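You operate a simulated robot arm through the tools that you are given. There is no shell and no other tool. Be economical: measure what you need, move in short steps, check, and stop when the job is done.

You run a simulated two-armed robot. Do the job below in one go: nothing can be reset, and whatever is moved stays where it is left.

Task
Take the cream cloth from the top of the steel bench and lay it out flat on the right end of the drawer bench.

Only the result counts: the job must be done as asked and must still hold three seconds after the hand-in. Knocking over, shifting, dropping, spilling or breaking anything else fails it. Flat cloth is picked up by pressing the open fingertips on it (5 to 10 N) and closing them slowly along it; thin cloth reads only 2 to 8 mm in the jaws.

Robot
Two 7-joint arms with two-finger parallel grippers on one trunk, on a base that drives. Base frame: it is fixed to the floor where the robot stands at the start and does not move with it; the origin is under the middle of the robot, x ahead of it, y to its left, z up; the surface under the hand at the start is at about z = 850. Lengths are in mm, angles in rad, forces in N, time in s.
The left shoulder is at the start at [50, 209, 1196], the right one opposite. With the tool pointing down near the work surface each hand reaches from about 240 to 900 mm from the robot's upright axis, wherever it stands, measured 20 degrees to its own side. Places, roughly: right end of the drawer bench [700, 800, 900]. Payload 4.4 kg a hand.
The TCP of each hand is the grasp point between the finger pads, 23 mm short of the fingertips. In the tool frame z runs along the fingers and y along their closing line. Largest opening 94 mm; finger width 38, thickness 10; the body of the gripper, 54 by 96 mm, starts 39 mm behind the TCP.
Orientation is that of the tool frame in the base frame, as a unit quaternion [w, x, y, z]. With the fingers straight down and closing along the base's y, the tool's x points along the base's -x, its y along +y and its z along -z.

Tools
- The arms move only by the tool play_rows. It takes "left_deltas", "right_deltas" or both (then of equal length, played together; a hand with none holds still); each is a list of rows, each a list of 7 numbers: the shift along the base's x, y, z in mm, then the turn, a rotation vector about the base's x, y, z in rad, then the opening, from 0 (shut) to 1 (fully open). In form: [[tx, ty, tz, rx, ry, rz, grip], ...]. A call has 1 to 8 rows; each row is the pose to reach, as a shift and turn from the pose commanded when the call began. Each row takes 0.2 s and may step no farther than 50 mm and 0.15 rad from the row before; otherwise, or with a gripper value out of range, the whole call is refused. A pose out of reach is approached as far as the arm can. The call stops where the force on the tool passes 40 N (or 10 N more than at its start, if that is more) or the arm is blocked; 0.2 s more then pass. The fingers move at their own pace (about 108 mm/s each) and stop on an object; they squeeze with about 40 N. The grip force told is the motor's: it shows also when the fingers shut on nothing. Time passes only in rows, and 0.2 s behind the last, so rows that repeat a pose let the fingers close. The reply holds the time, the measured pose of the TCP, the force on the tool along the base axes, the opening and the grip force, in the units named above and with some noise, with the torque about the TCP (base axes, N m) and any sound that the robot's microphone picked up.
- Cameras (640 x 400 px; columns grow to the right, rows downward): "scene" is now at [151.7, 19.6, 1370.8]; the picture's right is [0.22, -0.98, 0.00], its down [-0.54, -0.12, -0.84] and it looks along [0.82, 0.18, -0.55] (base axes); focal length 248 px, centre (320, 200). "left" rides on the left gripper at [86, -16, -74] in its tool frame; the picture's right is [0.18, 0.98, 0.00], its down [-0.58, 0.11, -0.81] and it looks along [-0.79, 0.15, 0.59] (tool axes); focal length 243 px, centre (320, 200). "right" rides on the right gripper at [86, 16, -75] in its tool frame; the picture's right is [-0.18, 0.98, 0.00], its down [-0.58, -0.11, -0.81] and it looks along [-0.79, -0.15, 0.59] (tool axes); focal length 243 px, centre (320, 200). There is no depth. A picture from a camera that has moved, and an enlarged one, comes with that camera's place and axes in the base frame and with its lens.
- camera(camera): a new picture of that camera. No time passes.
- lift_body(by): slides the trunk up (or, below 0, down) by that many mm; the arms and the scene camera ride with it, the base frame stays. It gives what a move gives, with no picture.
- roll_base(legs): drives the robot by 1 to 6 legs, each [ahead, left, turn to the left] in mm, mm and rad, along the robot's own axes; the way and the turn of a leg run together, so that a leg with both is an arc; at most 1500 mm and 3.142 rad a leg. The arms and the cameras ride along, it lands a little off, and it stops where it bumps. It gives what a move gives.
- pan_tilt(pan, tilt): turns the head with the scene camera to pan (to the left, within 1.396 rad either way) and tilt (down, from -0.506 to 1.204), counted from straight ahead of the robot. It gives what a move gives.
- enlarge(camera, box): a new picture of the part [left, top, right, bottom] of that camera's present view, enlarged. No time passes.
- job_done(): hands the job in; it is judged then, once.

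Go step by step. Nothing tells you exact positions but the pictures and the camera data: compare them with the known pose of the tool, close in by small moves and look again before you grip or let go. The budget is 120 turns and 92 pictures, counting those below and the enlarged ones. Unless the task says otherwise, let go and move clear before handing in, and close with one line.

The tools are called after "Emit:" as name(argument=value, ...) on one line, values as JSON. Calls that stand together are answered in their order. play_rows: Moves the arms, as the interface text tells. Its arguments: {"type":"object","properties":{"left_deltas":{"type":"array"},"right_deltas":{"type":"array"}},"required":[]} The other tools are called the same way: lift_body (by) slides the trunk up or down; roll_base (legs) drives the base; pan_tilt (pan, tilt) turns the head that bears the scene camera; camera (camera) takes a picture; enlarge (camera, box) takes an enlarged picture of a part of a camera's view; job_done () hands the job in.

At the start:

```text
clock: 0.0
left_position: [454.2, 507.9, 1129.7]
left_ee_rot: [-0.001, 0.0, 1.0, 0.0]
left_wrist_force: [0.3, -0.2, 0.0]
left_moment: [0.03, -0.02, 0.01]
left_gripper_width: 93.9
left_finger_force: 0.0
right_position: [588.8, 42.9, 1164.2]
right_ee_rot: [0.0, 0.0, 1.0, 0.0]
right_wrist_force: [0.4, -1.1, -0.6]
right_moment: [0.0, -0.02, -0.02]
right_gripper_width: 94.2
right_finger_force: 0.1
trunk travel left (down, up): [-275.0, 288.0]
robot x, y, heading: [1.1, -0.2, -0.001]
head pan, tilt: [0.22, 0.583]
```

scene: 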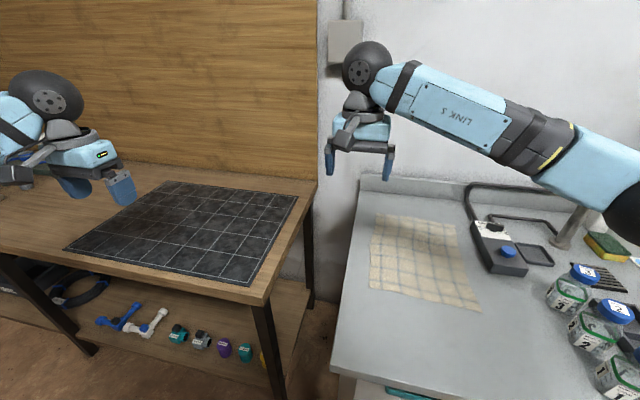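
right: 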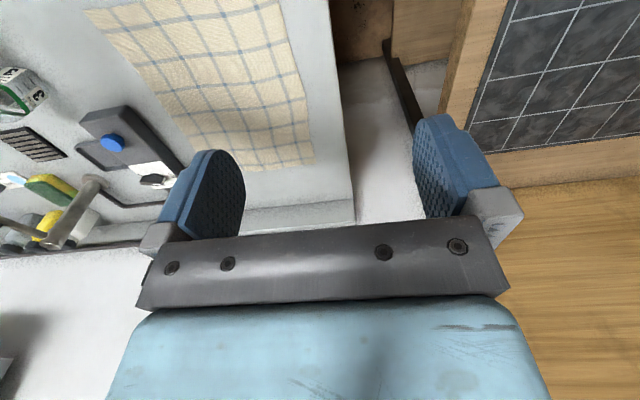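
left: 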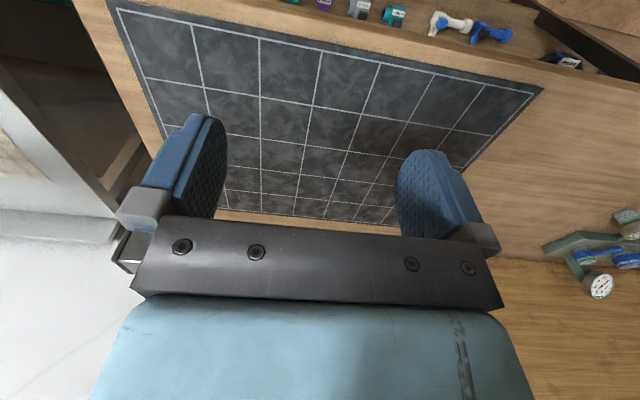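

I see the cloth on the steel bench ahead-right, and a wooden table with a mat ahead-left. I need to find which one is the drawer bench, so I'll look left.

Emit:
pan_tilt(pan=0.9, tilt=0.6)

Emit:
camera(camera="scene")

Emit:
pan_tilt(pan=-0.3, tilt=0.8)

Emit:
camera(camera="scene")

```text
clock: 1.1
left_position: [455.0, 508.0, 1129.1]
left_ee_rot: [0.0, 0.0, 1.0, 0.0]
left_wrist_force: [-1.3, 0.4, -0.8]
left_moment: [0.02, 0.01, 0.0]
left_gripper_width: 94.0
left_finger_force: 0.0
right_position: [588.4, 42.0, 1163.9]
right_ee_rot: [0.001, -0.001, 1.0, 0.0]
right_wrist_force: [-0.2, -0.4, 0.3]
right_moment: [-0.01, 0.0, -0.02]
right_gripper_width: 93.9
right_finger_force: 0.1
trunk travel left (down, up): [-275.0, 288.0]
robot x, y, heading: [-1.7, 0.9, -0.004]
head pan, tilt: [0.901, 0.6]
```

```text
88 pictures are left
camera scene: at [119.9, 69.5, 1369.2], right [0.78, -0.62, 0.0], down [-0.35, -0.44, -0.83], along [0.51, 0.65, -0.56], focal length 248 px, centre (320, 200)
```

scene: 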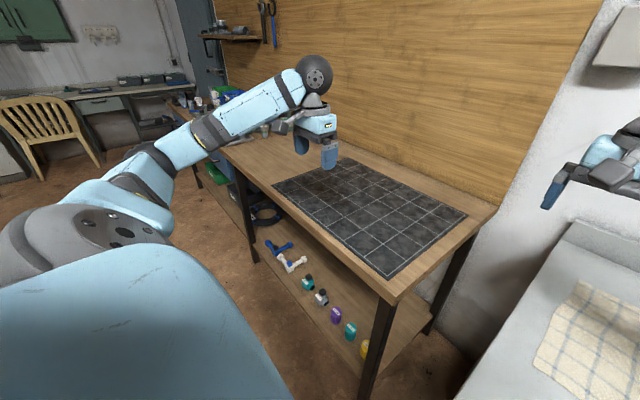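

```text
clock: 2.5
left_position: [454.2, 508.1, 1131.0]
left_ee_rot: [0.0, 0.0, 1.0, 0.0]
left_wrist_force: [-0.1, -0.2, 0.2]
left_moment: [0.0, 0.0, 0.01]
left_gripper_width: 93.9
left_finger_force: 0.1
right_position: [587.9, 41.9, 1164.7]
right_ee_rot: [0.0, 0.001, 1.0, 0.0]
right_wrist_force: [-0.2, 0.5, 0.1]
right_moment: [0.02, 0.0, -0.02]
right_gripper_width: 94.0
right_finger_force: 0.1
trunk travel left (down, up): [-275.0, 288.0]
robot x, y, heading: [-0.8, 0.8, 0.001]
head pan, tilt: [-0.3, 0.799]
```

```text
87 pictures are left
camera scene: at [142.0, -23.5, 1352.3], right [-0.3, -0.96, 0.0], down [-0.68, 0.21, -0.7], along [0.67, -0.21, -0.72], focal length 248 px, centre (320, 200)
```

scene: 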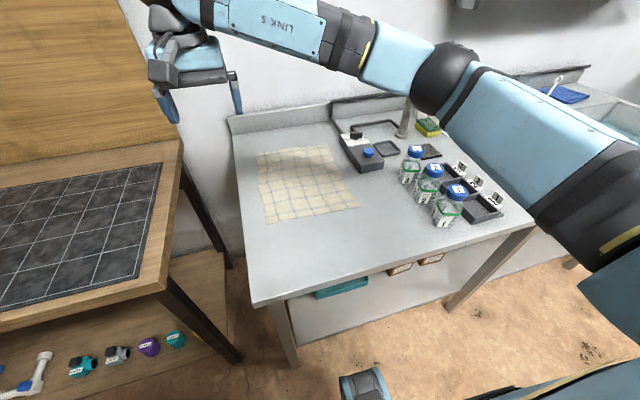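

The wooden bench with the mat holds the spot named in the task, but I want to see whether it has drawers and what lies further left.

Emit:
pan_tilt(pan=1.1, tilt=0.45)

Emit:
enlarge(camera="scene", box=[160, 60, 640, 360])

Emit:
camera(camera="left")

Emit:
pan_tilt(pan=-1.2, tilt=0.5)

Emit:
camera(camera="scene")

```text
clock: 4.0
left_position: [454.0, 508.2, 1130.0]
left_ee_rot: [0.0, 0.0, 1.0, 0.0]
left_wrist_force: [-0.3, 0.4, 0.0]
left_moment: [0.0, 0.0, -0.01]
left_gripper_width: 94.0
left_finger_force: 0.1
right_position: [588.7, 40.9, 1164.3]
right_ee_rot: [0.0, 0.0, 1.0, 0.0]
right_wrist_force: [-0.4, -0.2, 0.1]
right_moment: [0.02, 0.03, 0.02]
right_gripper_width: 93.9
right_finger_force: 0.0
trunk travel left (down, up): [-275.0, 288.0]
robot x, y, heading: [1.3, 0.5, 0.001]
head pan, tilt: [1.1, 0.45]
```

```text
1.33 times, centred on (400, 210) of scene
camera zoom: at [106.7, 82.2, 1382.7], right [0.89, -0.45, 0.0], down [-0.2, -0.39, -0.9], along [0.41, 0.8, -0.44], focal length 331 px, centre (213, 187)
```

zoom: 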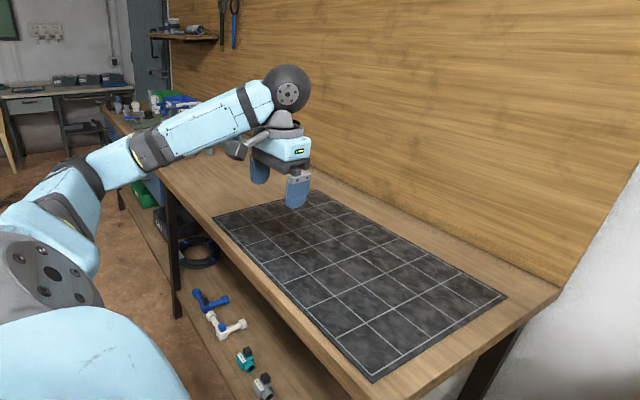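

```text
85 pictures are left
camera left: at [367.4, 491.8, 1204.0], right [-0.18, 0.98, 0.0], down [0.58, 0.11, 0.81], along [0.79, 0.15, -0.59], focal length 243 px, centre (320, 200)
```

left: 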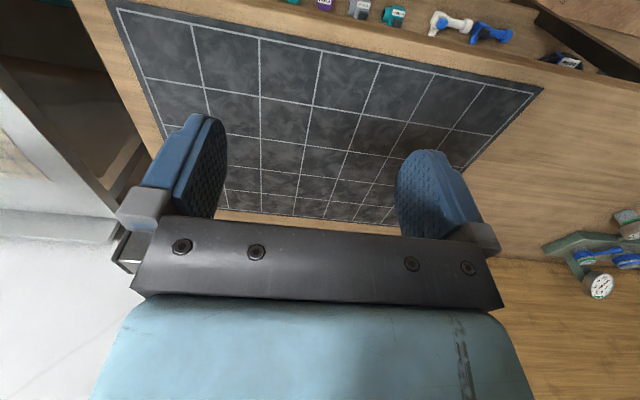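

```text
clock: 6.1
left_position: [454.5, 508.0, 1130.7]
left_ee_rot: [0.0, 0.0, 1.0, 0.0]
left_wrist_force: [-0.6, -0.3, -0.4]
left_moment: [-0.03, 0.02, 0.01]
left_gripper_width: 93.9
left_finger_force: 0.0
right_position: [588.7, 41.7, 1164.7]
right_ee_rot: [0.0, 0.0, 1.0, 0.0]
right_wrist_force: [0.3, 0.4, 0.6]
right_moment: [-0.02, 0.01, 0.02]
right_gripper_width: 94.2
right_finger_force: 0.0
trunk travel left (down, up): [-275.0, 288.0]
robot x, y, heading: [-3.8, -1.2, -0.0]
head pan, tilt: [-1.201, 0.499]
```

```text
84 pictures are left
camera scene: at [97.9, -84.5, 1378.2], right [-0.93, -0.36, 0.0], down [-0.17, 0.45, -0.88], along [0.32, -0.82, -0.48], focal length 248 px, centre (320, 200)
```

scene: 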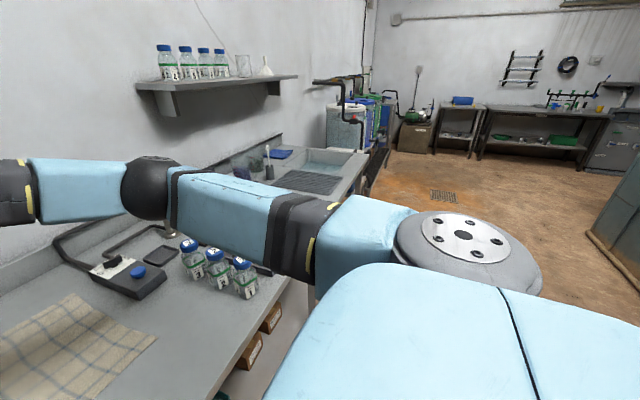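

The wooden bench with the mat (z≈850) is the target. The cloth on the steel bench (z≈875) spans about x 530–860, y −12…−267. I'll bring both hands above its near corners, right first.

Emit:
play_rows(left_deltas=[[10, -45, 0, 0, 0, 0, 1], [20, -92, 0, 0, 0, 0, 1], [30, -140, 0, 0, 0, 0, 1], [40, -188, 0, 0, 0, 0, 1], [50, -236, 0, 0, 0, 0, 1], [60, -284, -10, 0, 0, 0, 1], [70, -330, -20, 0, 0, 0, 1], [80, -376, -30, 0, 0, 0, 1]], right_deltas=[[-4, -45, -10, 0, 0, 0, 1], [-8, -90, -25, 0, 0, 0, 1], [-12, -135, -45, 0, 0, 0, 1], [-16, -180, -65, 0, 0, 0, 1], [-20, -220, -85, 0, 0, 0, 1], [-24, -242, -110, 0, 0, 0, 1], [-29, -242, -135, 0, 0, 0, 1], [-29, -242, -160, 0, 0, 0, 1]])

Emit:
play_rows(left_deltas=[[10, -45, -25, 0, 0, 0, 1], [20, -92, -50, 0, 0, 0, 1], [30, -135, -75, 0, 0, 0, 1], [40, -170, -90, 0, 0, 0, 1], [46, -190, -96, 0, 0, 0, 1]])

Emit:
pan_tilt(pan=-0.2, tilt=0.9)

Emit:
camera(camera="scene")

Emit:
camera(camera="left")

Emit:
camera(camera="right")

```text
clock: 7.9
left_position: [536.5, 133.2, 1099.9]
left_ee_rot: [0.0, 0.0, 1.0, 0.0]
left_wrist_force: [0.2, 0.3, -0.3]
left_moment: [0.03, 0.0, 0.02]
left_gripper_width: 94.0
left_finger_force: 0.0
right_position: [557.4, -200.7, 1004.0]
right_ee_rot: [0.0, 0.0, 1.0, 0.001]
right_wrist_force: [-0.7, 0.4, 0.1]
right_moment: [0.01, 0.01, 0.0]
right_gripper_width: 94.1
right_finger_force: 0.1
trunk travel left (down, up): [-275.0, 288.0]
robot x, y, heading: [-1.0, 0.3, -0.003]
head pan, tilt: [-1.201, 0.499]
```

```text
refused: row 1 steps farther than a row can; nothing moved
```

```text
clock: 9.2
left_position: [536.5, 134.8, 1100.2]
left_ee_rot: [0.0, 0.0, 1.0, 0.0]
left_wrist_force: [-0.3, -0.5, -1.1]
left_moment: [0.02, 0.01, -0.03]
left_gripper_width: 94.2
left_finger_force: 0.1
right_position: [558.4, -200.8, 1005.8]
right_ee_rot: [0.0, 0.001, 1.0, 0.0]
right_wrist_force: [0.1, -0.2, -0.9]
right_moment: [-0.01, -0.02, -0.01]
right_gripper_width: 94.0
right_finger_force: 0.1
trunk travel left (down, up): [-275.0, 288.0]
robot x, y, heading: [-0.0, 0.0, 0.001]
head pan, tilt: [-0.201, 0.901]
```

```text
83 pictures are left
camera scene: at [138.9, -14.9, 1344.4], right [-0.2, -0.98, 0.0], down [-0.77, 0.16, -0.62], along [0.61, -0.12, -0.78], focal length 248 px, centre (320, 200)
```

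scene: 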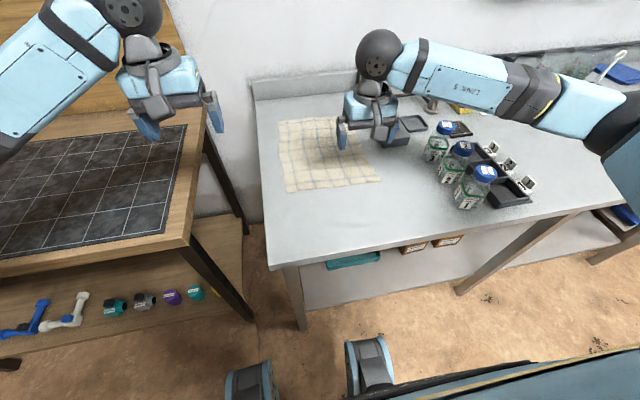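

```text
82 pictures are left
camera left: at [448.5, 119.0, 1174.5], right [-0.18, 0.98, 0.0], down [0.58, 0.11, 0.81], along [0.79, 0.15, -0.59], focal length 243 px, centre (320, 200)
```

left: 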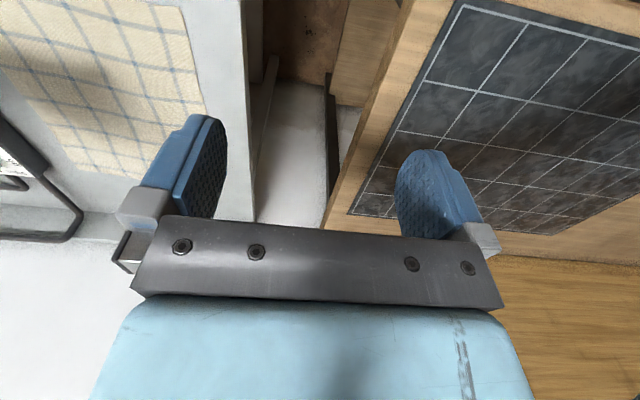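

```text
81 pictures are left
camera right: at [472.0, -184.8, 1078.3], right [0.18, 0.98, 0.0], down [0.58, -0.11, 0.81], along [0.79, -0.15, -0.59], focal length 243 px, centre (320, 200)
```

right: 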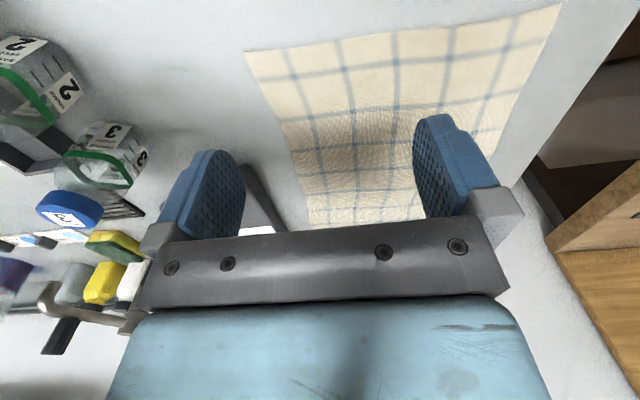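

The near edge runs about from [563,−22] to [550,−262]. I'm bringing the left hand beside the right one above its corner and partly closing both hands.

Emit:
play_rows(left_deltas=[[8, -40, -15, 0, 0, 0, 0.6], [16, -80, -30, 0, 0, 0, 0.5], [24, -120, -45, 0, 0, 0, 0.45], [35, -155, -65, 0, 0, 0, 0.45], [45, -185, -90, 0, 0, 0, 0.45], [55, -206, -120, 0, 0, 0, 0.45], [55, -206, -160, 0, 0, 0, 0.45], [55, -206, -170, 0, 0, 0, 0.45]], right_deltas=[[4, -2, -10, 0, 0, 0, 0.8], [8, -5, -20, 0, 0, 0, 0.6], [12, -8, -35, 0, 0, 0, 0.45], [17, -12, -45, 0, 0, 0, 0.45], [17, -12, -55, 0, 0, 0, 0.45], [17, -12, -65, 0, 0, 0, 0.45], [17, -12, -75, 0, 0, 0, 0.45], [17, -12, -75, 0, 0, 0, 0.45]])

Emit:
camera(camera="left")

Emit:
camera(camera="right")

Emit:
camera(camera="scene")

```text
clock: 11.0
left_position: [587.4, -75.4, 929.4]
left_ee_rot: [0.001, 0.0, 1.0, 0.0]
left_wrist_force: [0.3, -0.4, -0.7]
left_moment: [0.0, 0.01, -0.01]
left_gripper_width: 42.2
left_finger_force: 0.1
right_position: [576.8, -211.6, 930.0]
right_ee_rot: [0.0, 0.0, 1.0, 0.0]
right_wrist_force: [0.1, -0.7, -0.2]
right_moment: [0.02, 0.03, 0.0]
right_gripper_width: 42.3
right_finger_force: 0.1
trunk travel left (down, up): [-275.0, 288.0]
robot x, y, heading: [0.9, -1.0, -0.001]
head pan, tilt: [-0.201, 0.901]
```

```text
80 pictures are left
camera left: at [500.9, -91.1, 1004.2], right [-0.18, 0.98, 0.0], down [0.58, 0.11, 0.81], along [0.79, 0.15, -0.59], focal length 243 px, centre (320, 200)
```

left: 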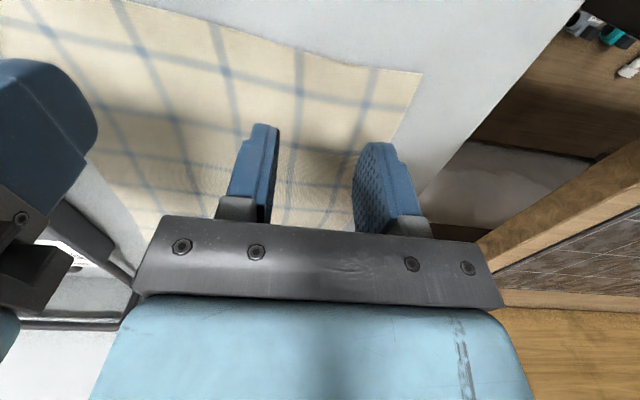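

```text
79 pictures are left
camera right: at [490.4, -196.7, 1002.0], right [0.18, 0.98, 0.0], down [0.58, -0.11, 0.81], along [0.79, -0.15, -0.59], focal length 243 px, centre (320, 200)
```

right: 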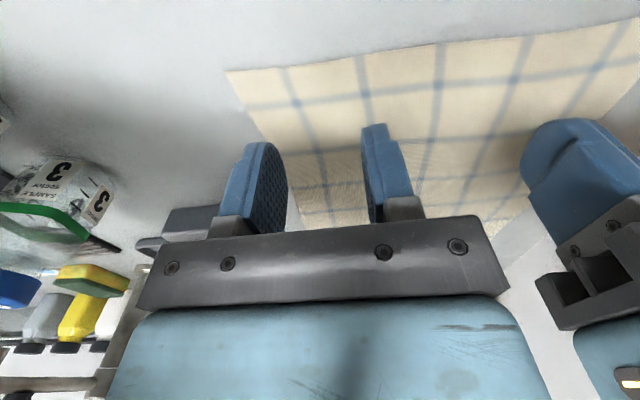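

```text
78 pictures are left
camera scene: at [138.8, -14.9, 1344.4], right [-0.2, -0.98, 0.0], down [-0.77, 0.16, -0.62], along [0.61, -0.12, -0.78], focal length 248 px, centre (320, 200)
```

scene: 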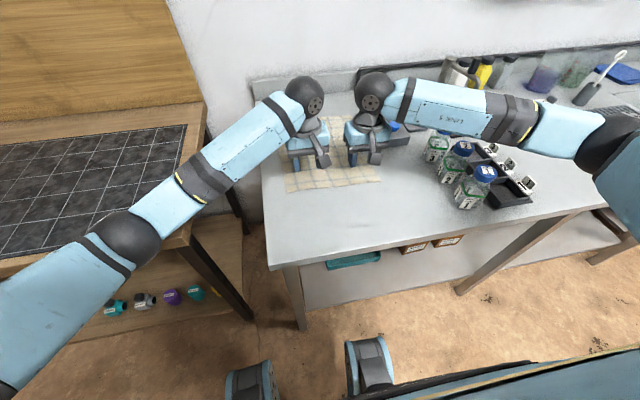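

Corners confirmed at about [561,−17] and [551,−264] for z≈855, so both hands sit slightly inside them. I'm descending towards contact.

Emit:
play_rows(left_deltas=[[0, 8, -20, 0, 0, 0, 0.45], [0, 8, -40, 0, 0, 0, 0.45], [0, 8, -43, 0, 0, 0, 0.45]], right_deltas=[[0, -5, -20, 0, 0, 0, 0.45], [0, -5, -40, 0, 0, 0, 0.45], [0, -5, -43, 0, 0, 0, 0.45]])

Emit:
play_rows(left_deltas=[[0, 0, -3, 0, 0, 0, 0.45], [0, 0, -3, 0, 0, 0, 0.45]], right_deltas=[[0, 0, -3, 0, 0, 0, 0.45], [0, 0, -3, 0, 0, 0, 0.45]])

Emit:
camera(camera="left")

Emit:
camera(camera="right")

```text
clock: 11.8
left_position: [589.3, -66.1, 888.5]
left_ee_rot: [0.0, 0.0, 1.0, 0.0]
left_wrist_force: [0.1, -0.6, 0.7]
left_moment: [0.0, -0.01, -0.02]
left_gripper_width: 42.3
left_finger_force: 0.0
right_position: [576.5, -217.0, 886.9]
right_ee_rot: [0.0, 0.001, 1.0, 0.0]
right_wrist_force: [-0.5, -0.3, -0.1]
right_moment: [-0.04, -0.02, -0.01]
right_gripper_width: 42.4
right_finger_force: 0.1
trunk travel left (down, up): [-275.0, 288.0]
robot x, y, heading: [3.2, 0.6, 0.001]
head pan, tilt: [-0.201, 0.901]
```

```text
clock: 12.4
left_position: [590.6, -66.8, 884.3]
left_ee_rot: [0.0, -0.001, 1.0, 0.0]
left_wrist_force: [-0.1, 1.1, 0.6]
left_moment: [-0.01, 0.01, -0.02]
left_gripper_width: 42.3
left_finger_force: 0.0
right_position: [576.8, -217.3, 882.9]
right_ee_rot: [0.0, 0.0, 1.0, 0.0]
right_wrist_force: [0.1, -0.6, 0.1]
right_moment: [-0.02, -0.02, 0.02]
right_gripper_width: 42.6
right_finger_force: 0.1
trunk travel left (down, up): [-275.0, 288.0]
robot x, y, heading: [3.0, 2.4, 0.001]
head pan, tilt: [-0.201, 0.901]
```

```text
77 pictures are left
camera left: at [502.9, -82.6, 958.9], right [-0.18, 0.98, 0.0], down [0.58, 0.11, 0.81], along [0.79, 0.15, -0.59], focal length 243 px, centre (320, 200)
```

left: 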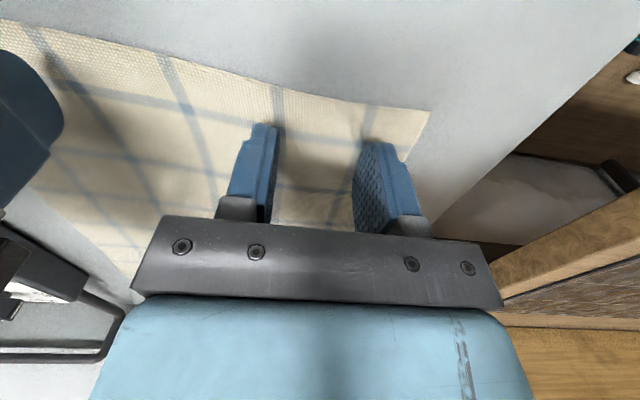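

```text
76 pictures are left
camera right: at [490.5, -201.4, 955.7], right [0.18, 0.98, 0.0], down [0.58, -0.11, 0.81], along [0.79, -0.15, -0.59], focal length 243 px, centre (320, 200)
```

right: 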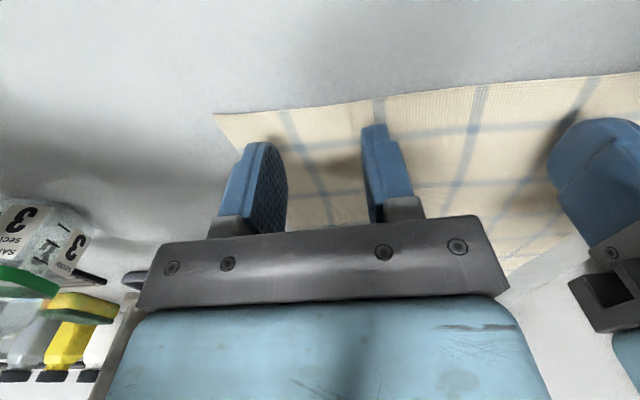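

Fingers are just above the cloth and well placed. I'll creep down in small steps until I feel contact.

Emit:
play_rows(left_deltas=[[0, 0, -3, 0, 0, 0, 0.45], [0, 0, -5, 0, 0, 0, 0.45]], right_deltas=[[0, 0, -3, 0, 0, 0, 0.45], [0, 0, -4, 0, 0, 0, 0.45]])

Emit:
play_rows(left_deltas=[[0, 0, -2, 0, 0, 0, 0.45], [0, 0, -2, 0, 0, 0, 0.45]], right_deltas=[[0, 0, -2, 0, 0, 0, 0.45], [0, 0, -2, 0, 0, 0, 0.45]])

```text
clock: 13.0
left_position: [590.1, -66.9, 878.4]
left_ee_rot: [-0.001, 0.0, 1.0, 0.0]
left_wrist_force: [0.0, 1.0, 0.3]
left_moment: [0.0, 0.01, -0.01]
left_gripper_width: 42.2
left_finger_force: 0.1
right_position: [576.8, -216.9, 878.9]
right_ee_rot: [0.0, 0.001, 1.0, 0.0]
right_wrist_force: [-0.5, -0.4, -0.6]
right_moment: [0.01, 0.0, 0.03]
right_gripper_width: 42.6
right_finger_force: 0.0
trunk travel left (down, up): [-275.0, 288.0]
robot x, y, heading: [-0.5, 1.3, -0.0]
head pan, tilt: [-0.201, 0.901]
```

```text
clock: 13.6
left_position: [590.3, -65.6, 876.6]
left_ee_rot: [0.0, 0.0, 1.0, 0.0]
left_wrist_force: [-0.4, 0.2, -0.3]
left_moment: [-0.04, -0.01, 0.0]
left_gripper_width: 42.2
left_finger_force: 0.1
right_position: [576.1, -217.1, 876.2]
right_ee_rot: [0.0, 0.0, 1.0, 0.0]
right_wrist_force: [0.2, -0.3, 0.1]
right_moment: [0.03, 0.03, 0.05]
right_gripper_width: 42.3
right_finger_force: 0.1
trunk travel left (down, up): [-275.0, 288.0]
robot x, y, heading: [1.4, 1.9, 0.003]
head pan, tilt: [-0.201, 0.901]
```

No contact yet; still creeping down.

Emit:
play_rows(left_deltas=[[0, 0, -2, 0, 0, 0, 0.45], [0, 0, -2, 0, 0, 0, 0.45]], right_deltas=[[0, 0, -2, 0, 0, 0, 0.45], [0, 0, -2, 0, 0, 0, 0.45]])

Emit:
play_rows(left_deltas=[[0, 0, -2, 0, 0, 0, 0.45], [0, 0, -2, 0, 0, 0, 0.45]], right_deltas=[[0, 0, -2, 0, 0, 0, 0.45], [0, 0, -2, 0, 0, 0, 0.45]])

```text
clock: 14.2
left_position: [590.2, -67.2, 874.6]
left_ee_rot: [0.0, 0.0, 1.0, 0.0]
left_wrist_force: [0.3, -0.1, 0.7]
left_moment: [-0.01, 0.01, -0.01]
left_gripper_width: 42.4
left_finger_force: 0.1
right_position: [575.8, -216.8, 875.9]
right_ee_rot: [0.0, 0.0, 1.0, 0.001]
right_wrist_force: [0.6, 0.9, -0.4]
right_moment: [-0.01, -0.01, 0.0]
right_gripper_width: 42.5
right_finger_force: 0.1
trunk travel left (down, up): [-275.0, 288.0]
robot x, y, heading: [0.8, -3.1, 0.001]
head pan, tilt: [-0.201, 0.901]
```

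```text
clock: 14.8
left_position: [589.3, -67.8, 874.4]
left_ee_rot: [0.001, -0.001, 1.0, -0.001]
left_wrist_force: [1.7, 0.0, 12.4]
left_moment: [0.1, 0.11, 0.0]
left_gripper_width: 42.5
left_finger_force: 0.0
right_position: [576.2, -216.3, 875.6]
right_ee_rot: [0.001, 0.0, 1.0, 0.0]
right_wrist_force: [0.8, -0.2, 4.3]
right_moment: [0.01, 0.01, 0.01]
right_gripper_width: 42.2
right_finger_force: 0.1
trunk travel left (down, up): [-275.0, 288.0]
robot x, y, heading: [-2.2, -1.5, 0.004]
head pan, tilt: [-0.201, 0.901]
```

Contact at TCP z≈875 (surface ≈851), with 12 N left and 4 N right. I'll trim both to about 7–8 N and close slowly.

Emit:
play_rows(left_deltas=[[0, 0, 0.6, 0, 0, 0, 0.45], [0, 0, 0.6, 0, 0, 0, 0.4], [0, 0, 0.6, 0, 0, 0, 0.34], [0, 0, 0.6, 0, 0, 0, 0.28], [0, 0, 0.6, 0, 0, 0, 0.22], [0, 0, 0.6, 0, 0, 0, 0.16], [0, 0, 0.6, 0, 0, 0, 0.1], [0, 0, 0.6, 0, 0, 0, 0.05]], right_deltas=[[0, 0, -0.5, 0, 0, 0, 0.45], [0, 0, -0.5, 0, 0, 0, 0.4], [0, 0, -0.5, 0, 0, 0, 0.34], [0, 0, -0.5, 0, 0, 0, 0.28], [0, 0, -0.5, 0, 0, 0, 0.22], [0, 0, -0.5, 0, 0, 0, 0.16], [0, 0, -0.5, 0, 0, 0, 0.1], [0, 0, -0.5, 0, 0, 0, 0.05]])

Emit:
play_rows(left_deltas=[[0, 0, 0, 0, 0, 0, 0], [0, 0, 0, 0, 0, 0, 0], [0, 0, 0, 0, 0, 0, 0]], right_deltas=[[0, 0, 0, 0, 0, 0, 0], [0, 0, 0, 0, 0, 0, 0], [0, 0, 0, 0, 0, 0, 0]])

Emit:
camera(camera="left")

Emit:
camera(camera="right")

```text
clock: 16.6
left_position: [588.7, -65.9, 874.5]
left_ee_rot: [0.001, 0.0, 1.0, 0.0]
left_wrist_force: [-0.5, -6.9, 6.4]
left_moment: [-0.19, 0.08, 0.04]
left_gripper_width: 2.6
left_finger_force: 5.4
right_position: [575.1, -216.0, 875.2]
right_ee_rot: [0.001, 0.0, 1.0, 0.0]
right_wrist_force: [0.3, 6.0, 13.9]
right_moment: [0.2, 0.06, 0.02]
right_gripper_width: 6.3
right_finger_force: 2.1
trunk travel left (down, up): [-275.0, 288.0]
robot x, y, heading: [3.6, 0.3, 0.0]
head pan, tilt: [-0.201, 0.901]
```

```text
clock: 17.4
left_position: [587.7, -65.5, 875.0]
left_ee_rot: [0.001, 0.0, 1.0, -0.001]
left_wrist_force: [0.3, -13.4, 3.7]
left_moment: [-0.29, 0.03, 0.07]
left_gripper_width: 1.9
left_finger_force: 40.2
right_position: [575.2, -215.3, 874.5]
right_ee_rot: [0.001, 0.0, 1.0, 0.0]
right_wrist_force: [0.1, 14.9, 15.3]
right_moment: [0.33, 0.03, 0.08]
right_gripper_width: 2.5
right_finger_force: 40.2
trunk travel left (down, up): [-275.0, 288.0]
robot x, y, heading: [-0.5, 0.5, -0.003]
head pan, tilt: [-0.201, 0.901]
```

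```text
75 pictures are left
camera left: at [501.0, -81.4, 948.7], right [-0.18, 0.98, 0.0], down [0.58, 0.11, 0.81], along [0.79, 0.15, -0.59], focal length 243 px, centre (320, 200)
```

left: 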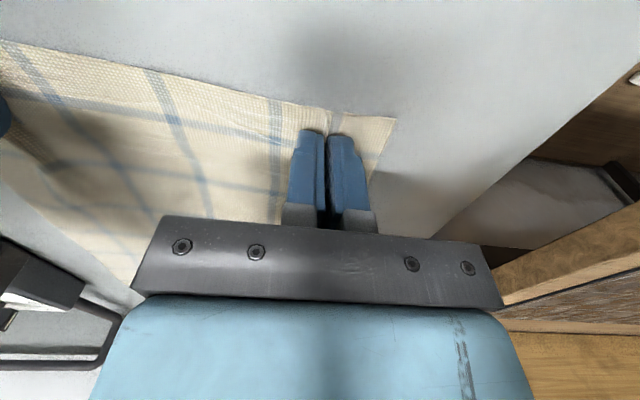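

```text
74 pictures are left
camera right: at [489.7, -200.8, 946.9], right [0.18, 0.98, 0.0], down [0.58, -0.11, 0.81], along [0.79, -0.15, -0.59], focal length 243 px, centre (320, 200)
```

right: 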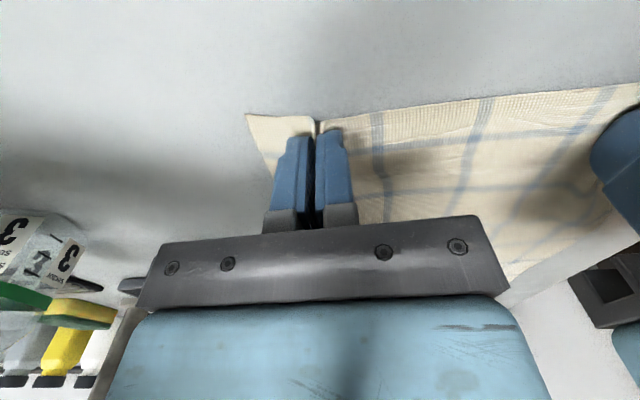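

Both hands have pinched the cloth, and it is stretched taut between them. I'll ease the hands inward a little while lifting, then check.

Emit:
play_rows(left_deltas=[[0, -3, 1, 0, 0, 0, 0], [0, -5, 10, 0, 0, 0, 0], [0, -5, 30, 0, 0, 0, 0], [0, -5, 60, 0, 0, 0, 0], [0, -5, 90, 0, 0, 0, 0]], right_deltas=[[0, 3, 1, 0, 0, 0, 0], [0, 5, 10, 0, 0, 0, 0], [0, 5, 30, 0, 0, 0, 0], [0, 5, 60, 0, 0, 0, 0], [0, 5, 90, 0, 0, 0, 0]])

Emit:
camera(camera="left")

Emit:
camera(camera="scene")

```text
clock: 18.6
left_position: [589.3, -70.1, 963.9]
left_ee_rot: [0.0, 0.0, 1.0, -0.001]
left_wrist_force: [0.5, -0.6, 0.1]
left_moment: [0.0, -0.04, 0.0]
left_gripper_width: 2.1
left_finger_force: 39.5
right_position: [576.8, -213.7, 962.0]
right_ee_rot: [0.0, 0.0, 1.0, -0.001]
right_wrist_force: [-0.2, 0.9, -0.2]
right_moment: [-0.06, -0.01, 0.02]
right_gripper_width: 2.2
right_finger_force: 39.6
trunk travel left (down, up): [-275.0, 288.0]
robot x, y, heading: [-1.8, 1.7, 0.004]
head pan, tilt: [-0.201, 0.901]
```

```text
73 pictures are left
camera left: at [501.7, -86.0, 1038.5], right [-0.18, 0.98, 0.0], down [0.58, 0.11, 0.81], along [0.79, 0.15, -0.59], focal length 243 px, centre (320, 200)
```

left: 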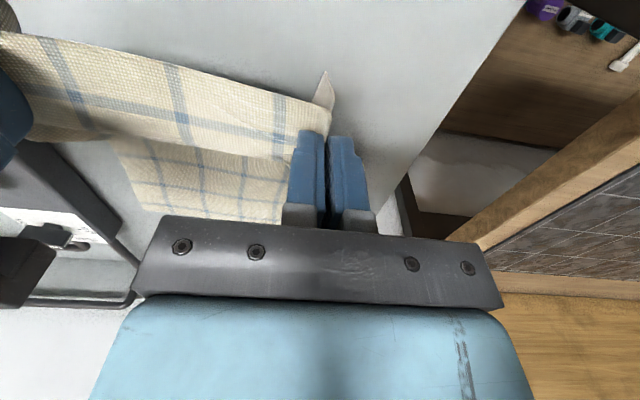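

```text
72 pictures are left
camera scene: at [138.3, -14.3, 1344.3], right [-0.2, -0.98, 0.0], down [-0.77, 0.16, -0.62], along [0.61, -0.12, -0.78], focal length 248 px, centre (320, 200)
```

scene: 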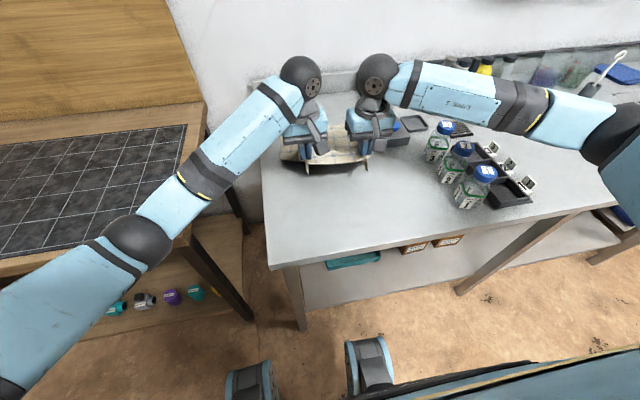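

The cloth is held well by both corners. I'll raise it clear of the bench with the arms and the trunk.

Emit:
play_rows(left_deltas=[[0, 0, 30, 0, 0, 0, 0], [0, 0, 60, 0, 0, 0, 0], [0, 0, 90, 0, 0, 0, 0], [0, 0, 120, 0, 0, 0, 0], [0, 0, 150, 0, 0, 0, 0]], right_deltas=[[0, 0, 30, 0, 0, 0, 0], [0, 0, 60, 0, 0, 0, 0], [0, 0, 90, 0, 0, 0, 0], [0, 0, 120, 0, 0, 0, 0], [0, 0, 150, 0, 0, 0, 0]])

Emit:
lift_body(by=160)

Emit:
camera(camera="scene")

Emit:
camera(camera="right")

```text
clock: 19.8
left_position: [589.3, -69.6, 1112.5]
left_ee_rot: [0.0, 0.0, 1.0, 0.0]
left_wrist_force: [-1.0, 0.6, 0.4]
left_moment: [-0.02, 0.0, 0.0]
left_gripper_width: 1.7
left_finger_force: 39.7
right_position: [575.3, -212.6, 1113.0]
right_ee_rot: [0.0, 0.0, 1.0, 0.0]
right_wrist_force: [-0.2, 0.4, -1.8]
right_moment: [-0.01, -0.01, 0.03]
right_gripper_width: 2.0
right_finger_force: 39.5
trunk travel left (down, up): [-275.0, 288.0]
robot x, y, heading: [1.4, 1.8, -0.005]
head pan, tilt: [-0.201, 0.901]
```

```text
clock: 21.6
left_position: [590.2, -69.5, 1271.5]
left_ee_rot: [0.0, 0.0, 1.0, 0.0]
left_wrist_force: [0.1, -0.9, 0.5]
left_moment: [0.01, 0.03, -0.03]
left_gripper_width: 2.2
left_finger_force: 40.2
right_position: [575.0, -211.7, 1272.2]
right_ee_rot: [0.0, 0.0, 1.0, 0.0]
right_wrist_force: [0.4, 0.7, -0.5]
right_moment: [-0.03, 0.01, -0.04]
right_gripper_width: 2.2
right_finger_force: 40.0
trunk travel left (down, up): [-435.0, 128.0]
robot x, y, heading: [1.6, 0.3, 0.004]
head pan, tilt: [-0.201, 0.901]
```

```text
71 pictures are left
camera scene: at [139.1, -14.8, 1504.3], right [-0.2, -0.98, 0.0], down [-0.77, 0.16, -0.62], along [0.61, -0.12, -0.78], focal length 248 px, centre (320, 200)
```

scene: 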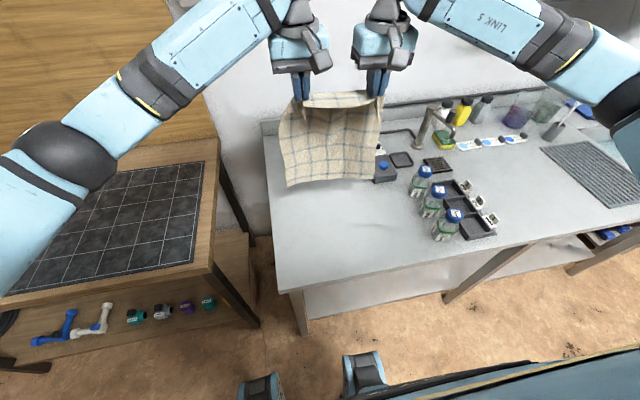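

```text
70 pictures are left
camera right: at [489.7, -196.9, 1344.8], right [0.18, 0.98, 0.0], down [0.58, -0.11, 0.81], along [0.79, -0.15, -0.59], focal length 243 px, centre (320, 200)
```

right: 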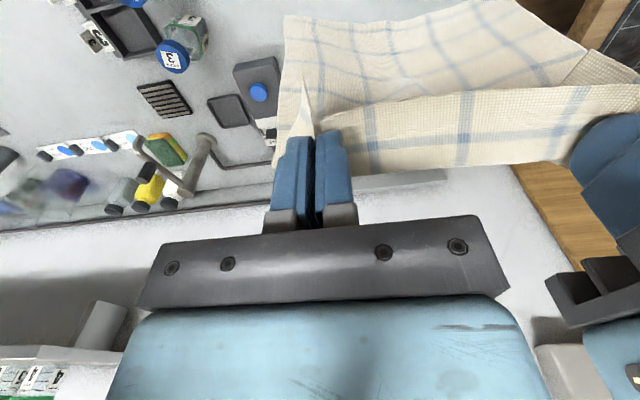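

The cloth hangs free and clear. I'll slide the robot 830 mm to the left so that the hands face the right part of the wooden bench.

Emit:
roll_base(legs=[[0, 830, 0]])

Emit:
pan_tilt(pan=0.0, tilt=0.8)

Emit:
camera(camera="scene")

```text
clock: 29.5
left_position: [588.8, 792.4, 1271.2]
left_ee_rot: [0.0, -0.002, 1.0, 0.0]
left_wrist_force: [0.7, 0.5, -0.4]
left_moment: [0.01, -0.01, 0.03]
left_gripper_width: 2.3
left_finger_force: 39.6
right_position: [575.5, 650.3, 1272.1]
right_ee_rot: [0.0, -0.003, 1.0, 0.0]
right_wrist_force: [-0.4, 0.0, -0.6]
right_moment: [-0.05, -0.01, 0.0]
right_gripper_width: 2.1
right_finger_force: 39.9
trunk travel left (down, up): [-435.0, 128.0]
robot x, y, heading: [-1.3, 854.6, 0.001]
head pan, tilt: [-0.201, 0.901]
```

```text
clock: 30.3
left_position: [588.2, 793.2, 1272.4]
left_ee_rot: [0.0, -0.002, 1.0, -0.001]
left_wrist_force: [0.7, 0.4, 0.8]
left_moment: [0.02, 0.0, -0.02]
left_gripper_width: 2.3
left_finger_force: 39.2
right_position: [573.5, 650.7, 1271.6]
right_ee_rot: [0.0, -0.002, 1.0, 0.0]
right_wrist_force: [-0.2, 0.0, -0.1]
right_moment: [-0.01, 0.01, 0.0]
right_gripper_width: 2.1
right_finger_force: 39.9
trunk travel left (down, up): [-435.0, 128.0]
robot x, y, heading: [-1.7, 860.7, -0.0]
head pan, tilt: [0.0, 0.799]
```

```text
69 pictures are left
camera scene: at [143.3, 860.5, 1512.3], right [0.0, -1.0, 0.0], down [-0.72, 0.0, -0.7], along [0.7, 0.0, -0.72], focal length 248 px, centre (320, 200)
```

scene: 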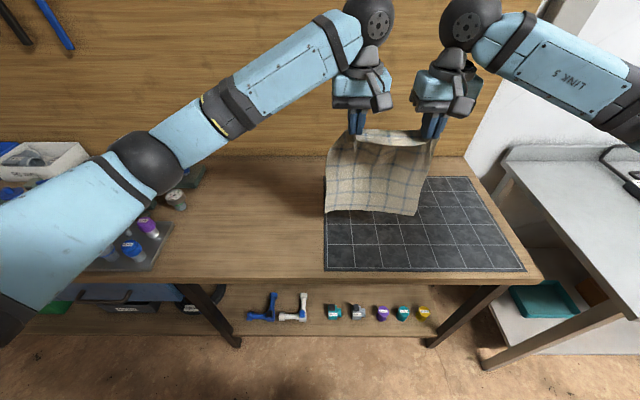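

The robot stands at y≈860, with the cloth hanging above the wooden bench. Before laying it I want to check that this bench is the one with drawers.

Emit:
pan_tilt(pan=1.1, tilt=0.5)

Emit:
camera(camera="scene")

Emit:
pan_tilt(pan=0.5, tilt=1.0)

Emit:
camera(camera="scene")

```text
clock: 31.6
left_position: [588.3, 792.1, 1272.5]
left_ee_rot: [0.0, -0.002, 1.0, 0.0]
left_wrist_force: [-0.1, 0.0, -0.9]
left_moment: [-0.02, 0.02, -0.01]
left_gripper_width: 2.5
left_finger_force: 39.5
right_position: [574.7, 649.5, 1271.8]
right_ee_rot: [0.0, -0.004, 1.0, 0.0]
right_wrist_force: [0.2, 0.5, -0.3]
right_moment: [-0.03, -0.01, 0.02]
right_gripper_width: 2.2
right_finger_force: 40.3
trunk travel left (down, up): [-435.0, 128.0]
robot x, y, heading: [-0.4, 858.7, 0.004]
head pan, tilt: [1.1, 0.499]
```

```text
68 pictures are left
camera scene: at [103.6, 941.3, 1538.2], right [0.89, -0.45, 0.0], down [-0.22, -0.43, -0.88], along [0.39, 0.78, -0.48], focal length 248 px, centre (320, 200)
```

scene: 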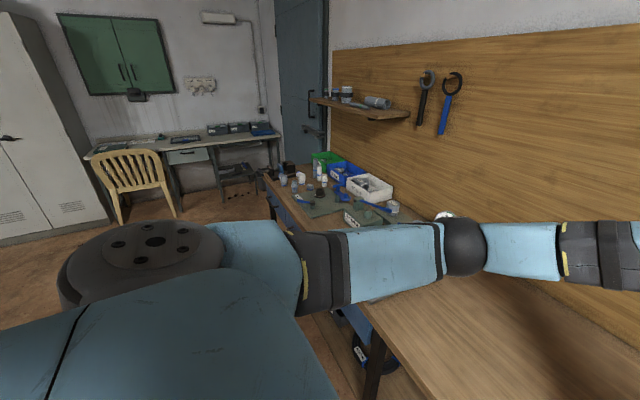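

```text
clock: 32.6
left_position: [587.1, 793.7, 1272.5]
left_ee_rot: [-0.001, -0.004, 1.0, 0.0]
left_wrist_force: [-0.7, 0.0, 1.2]
left_moment: [-0.02, -0.01, 0.0]
left_gripper_width: 2.3
left_finger_force: 39.9
right_position: [574.8, 650.5, 1272.2]
right_ee_rot: [0.0, -0.003, 1.0, 0.0]
right_wrist_force: [0.2, 0.2, -0.2]
right_moment: [-0.03, -0.01, -0.04]
right_gripper_width: 2.1
right_finger_force: 39.6
trunk travel left (down, up): [-435.0, 128.0]
robot x, y, heading: [-0.6, 858.5, 0.006]
head pan, tilt: [0.499, 1.0]
```

```text
67 pictures are left
camera scene: at [123.6, 893.9, 1497.2], right [0.48, -0.88, 0.0], down [-0.74, -0.41, -0.54], along [0.47, 0.26, -0.84], focal length 248 px, centre (320, 200)
```

scene: 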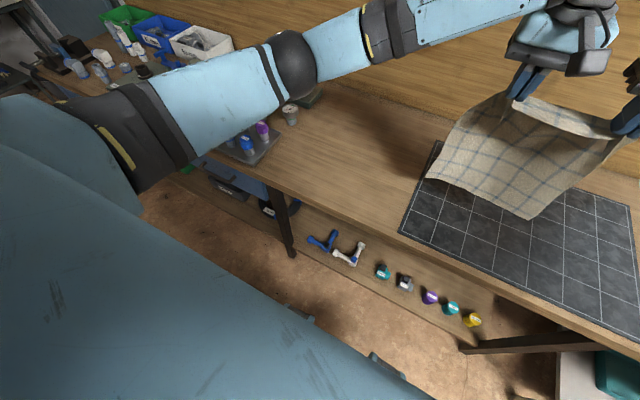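

Blue drawers sit under the left part of this wooden bench, so this is the drawer bench and the mat marks its right end. I'll carry the cloth forward over the mat, with the hands squared to each other.

Emit:
play_rows(left_deltas=[[25, 0, 0, 0, 0, 0, 0], [60, 0, 0, 0, 0, 0, 0], [95, 0, 0, 0, 0, 0, 0], [130, 0, 0, 0, 0, 0, 0], [165, 0, 0, 0, 0, 0, 0], [200, 0, 0, 0, 0, 0, 0], [232, 0, 0, 0, 0, 0, 0], [257, 0, 0, 0, 0, 0, 0]], right_deltas=[[27, 0, 0, 0, 0, 0, 0], [63, 0, 0, 0, 0, 0, 0], [100, 0, 0, 0, 0, 0, 0], [137, 0, 0, 0, 0, 0, 0], [173, 0, 0, 0, 0, 0, 0], [208, 0, 0, 0, 0, 0, 0], [243, 0, 0, 0, 0, 0, 0], [268, 0, 0, 0, 0, 0, 0]])

Emit:
play_rows(left_deltas=[[0, 0, -20, 0, 0, 0, 0], [0, 0, -40, 0, 0, 0, 0], [0, 0, -60, 0, 0, 0, 0], [0, 0, -80, 0, 0, 0, 0], [0, 0, -80, 0, 0, 0, 0]], right_deltas=[[0, 0, -20, 0, 0, 0, 0], [0, 0, -40, 0, 0, 0, 0], [0, 0, -60, 0, 0, 0, 0], [0, 0, -80, 0, 0, 0, 0], [0, 0, -80, 0, 0, 0, 0]])

Emit:
pan_tilt(pan=-0.15, tilt=0.8)

Emit:
camera(camera="scene")

Emit:
camera(camera="left")

```text
clock: 34.4
left_position: [784.3, 794.4, 1271.4]
left_ee_rot: [0.001, 0.0, 1.0, -0.003]
left_wrist_force: [12.2, -20.6, 0.3]
left_moment: [-0.45, -0.27, 0.17]
left_gripper_width: 1.9
left_finger_force: 39.3
left hand out of reach, approached as far as the arm can: row 6, 7, 8
right_position: [841.8, 657.7, 1273.0]
right_ee_rot: [-0.001, -0.007, 1.0, 0.001]
right_wrist_force: [-12.2, 21.0, -0.1]
right_moment: [0.34, 0.24, 0.3]
right_gripper_width: 2.2
right_finger_force: 39.5
trunk travel left (down, up): [-435.0, 128.0]
robot x, y, heading: [-2.1, 859.4, 0.005]
head pan, tilt: [0.499, 1.0]
```

```text
clock: 35.3
left_position: [784.1, 792.7, 1206.1]
left_ee_rot: [0.003, -0.002, 1.0, -0.003]
left_wrist_force: [9.9, -15.0, 0.2]
left_moment: [-0.33, -0.21, 0.13]
left_gripper_width: 1.9
left_finger_force: 39.7
right_position: [840.7, 657.3, 1206.2]
right_ee_rot: [-0.002, -0.008, 1.0, 0.002]
right_wrist_force: [-7.9, 14.8, -1.0]
right_moment: [0.37, 0.23, 0.22]
right_gripper_width: 2.4
right_finger_force: 40.3
trunk travel left (down, up): [-435.0, 128.0]
robot x, y, heading: [-4.7, 862.9, 0.008]
head pan, tilt: [0.499, 1.0]
stopped in row 4 (left hand): the force on the tool passed its limit at 40 N (the readings are from after the stop); the commanded pose is now the measured one
```

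```text
clock: 36.3
left_position: [785.3, 794.2, 1204.5]
left_ee_rot: [0.002, -0.002, 1.0, -0.001]
left_wrist_force: [13.6, -25.7, 0.5]
left_moment: [-0.6, -0.34, 0.25]
left_gripper_width: 2.1
left_finger_force: 40.0
right_position: [840.5, 655.6, 1206.1]
right_ee_rot: [-0.001, -0.006, 1.0, 0.002]
right_wrist_force: [-14.1, 26.0, -1.4]
right_moment: [0.6, 0.39, 0.37]
right_gripper_width: 2.5
right_finger_force: 39.8
trunk travel left (down, up): [-435.0, 128.0]
robot x, y, heading: [-0.6, 863.9, 0.001]
head pan, tilt: [-0.15, 0.799]
```

```text
66 pictures are left
camera scene: at [142.6, 848.5, 1512.2], right [-0.14, -0.99, 0.0], down [-0.71, 0.1, -0.7], along [0.69, -0.1, -0.72], focal length 248 px, centre (320, 200)
```

scene: 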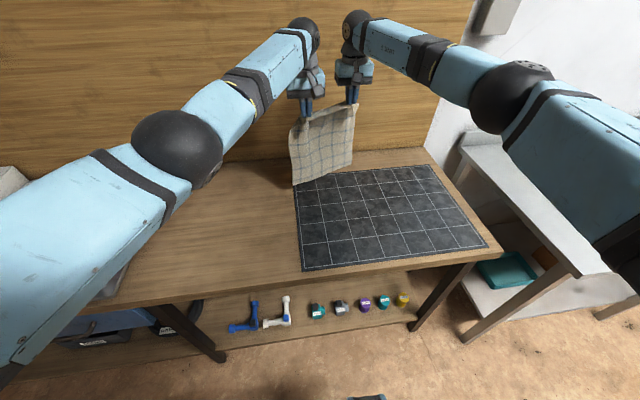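

```text
65 pictures are left
camera left: at [696.6, 777.9, 1279.4], right [-0.19, 0.98, 0.0], down [0.58, 0.11, 0.81], along [0.79, 0.15, -0.59], focal length 243 px, centre (320, 200)
```

left: 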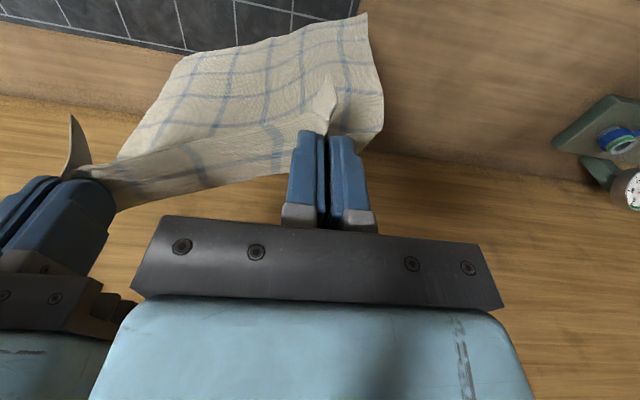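

The left hand ran out of reach at x≈785, so the cloth is skewed and taut. I'll bring the right hand back level with it, then drive a little forward.

Emit:
play_rows(right_deltas=[[-20, 0, 0, 0, 0, 0, 0], [-40, 0, 0, 0, 0, 0, 0], [-57, 0, 0, 0, 0, 0, 0]], left_deltas=[[-2, 0, 0, 0, 0, 0, 0], [-4, 0, 0, 0, 0, 0, 0], [-4, 0, 0, 0, 0, 0, 0]])

Emit:
roll_base(legs=[[80, 0, 0]])

Emit:
camera(camera="scene")

Emit:
camera(camera="left")

Emit:
camera(camera="right")

```text
clock: 37.1
left_position: [779.6, 794.7, 1204.8]
left_ee_rot: [0.001, -0.002, 1.0, -0.001]
left_wrist_force: [0.0, -0.4, -1.0]
left_moment: [0.01, -0.04, 0.01]
left_gripper_width: 1.9
left_finger_force: 40.8
right_position: [785.3, 652.5, 1208.8]
right_ee_rot: [-0.001, -0.003, 1.0, 0.002]
right_wrist_force: [-0.1, -0.4, -0.6]
right_moment: [-0.02, 0.0, 0.0]
right_gripper_width: 2.2
right_finger_force: 40.1
trunk travel left (down, up): [-435.0, 128.0]
robot x, y, heading: [-2.4, 861.5, 0.003]
head pan, tilt: [-0.15, 0.799]
```

```text
clock: 38.2
left_position: [859.1, 793.8, 1206.8]
left_ee_rot: [0.001, -0.002, 1.0, 0.0]
left_wrist_force: [-0.4, -0.2, -0.2]
left_moment: [0.03, 0.01, -0.01]
left_gripper_width: 2.1
left_finger_force: 39.7
right_position: [862.8, 653.2, 1208.8]
right_ee_rot: [0.0, -0.006, 1.0, 0.002]
right_wrist_force: [0.0, -0.4, 0.1]
right_moment: [-0.03, -0.05, 0.05]
right_gripper_width: 2.1
right_finger_force: 39.9
trunk travel left (down, up): [-435.0, 128.0]
robot x, y, heading: [75.4, 862.0, 0.001]
head pan, tilt: [-0.15, 0.799]
```

```text
64 pictures are left
camera scene: at [221.1, 848.8, 1512.5], right [-0.15, -0.99, 0.0], down [-0.71, 0.1, -0.7], along [0.69, -0.1, -0.72], focal length 248 px, centre (320, 200)
```

scene: 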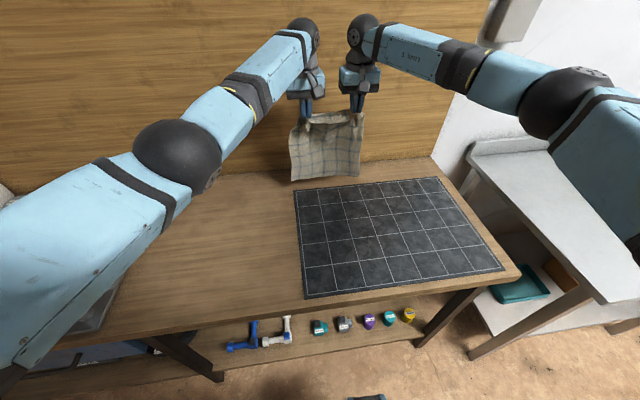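

```text
63 pictures are left
camera left: at [771.7, 777.7, 1280.1], right [-0.19, 0.98, 0.0], down [0.58, 0.11, 0.81], along [0.79, 0.15, -0.59], focal length 243 px, centre (320, 200)
```

left: 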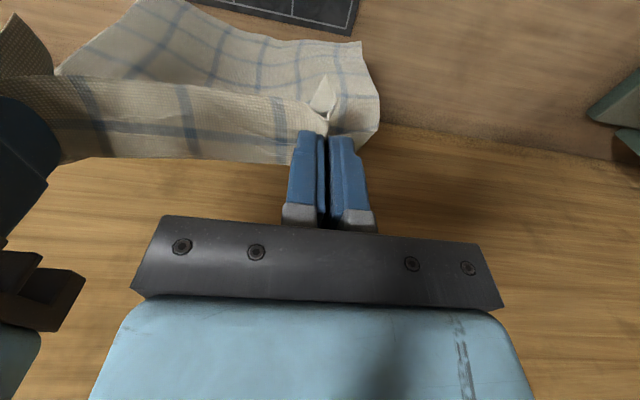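

```text
62 pictures are left
camera right: at [777.6, 668.3, 1281.1], right [0.17, 0.98, 0.0], down [0.58, -0.11, 0.81], along [0.79, -0.14, -0.59], focal length 243 px, centre (320, 200)
```

right: 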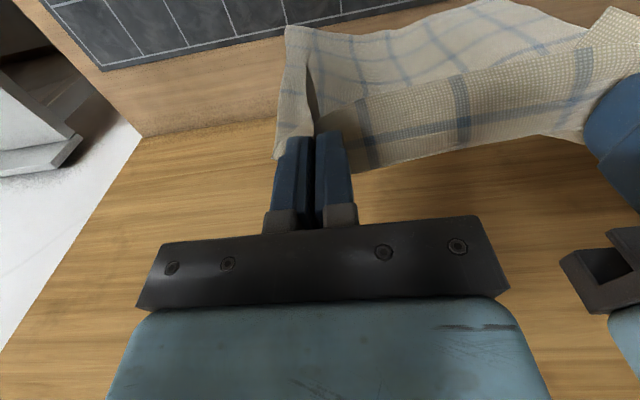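

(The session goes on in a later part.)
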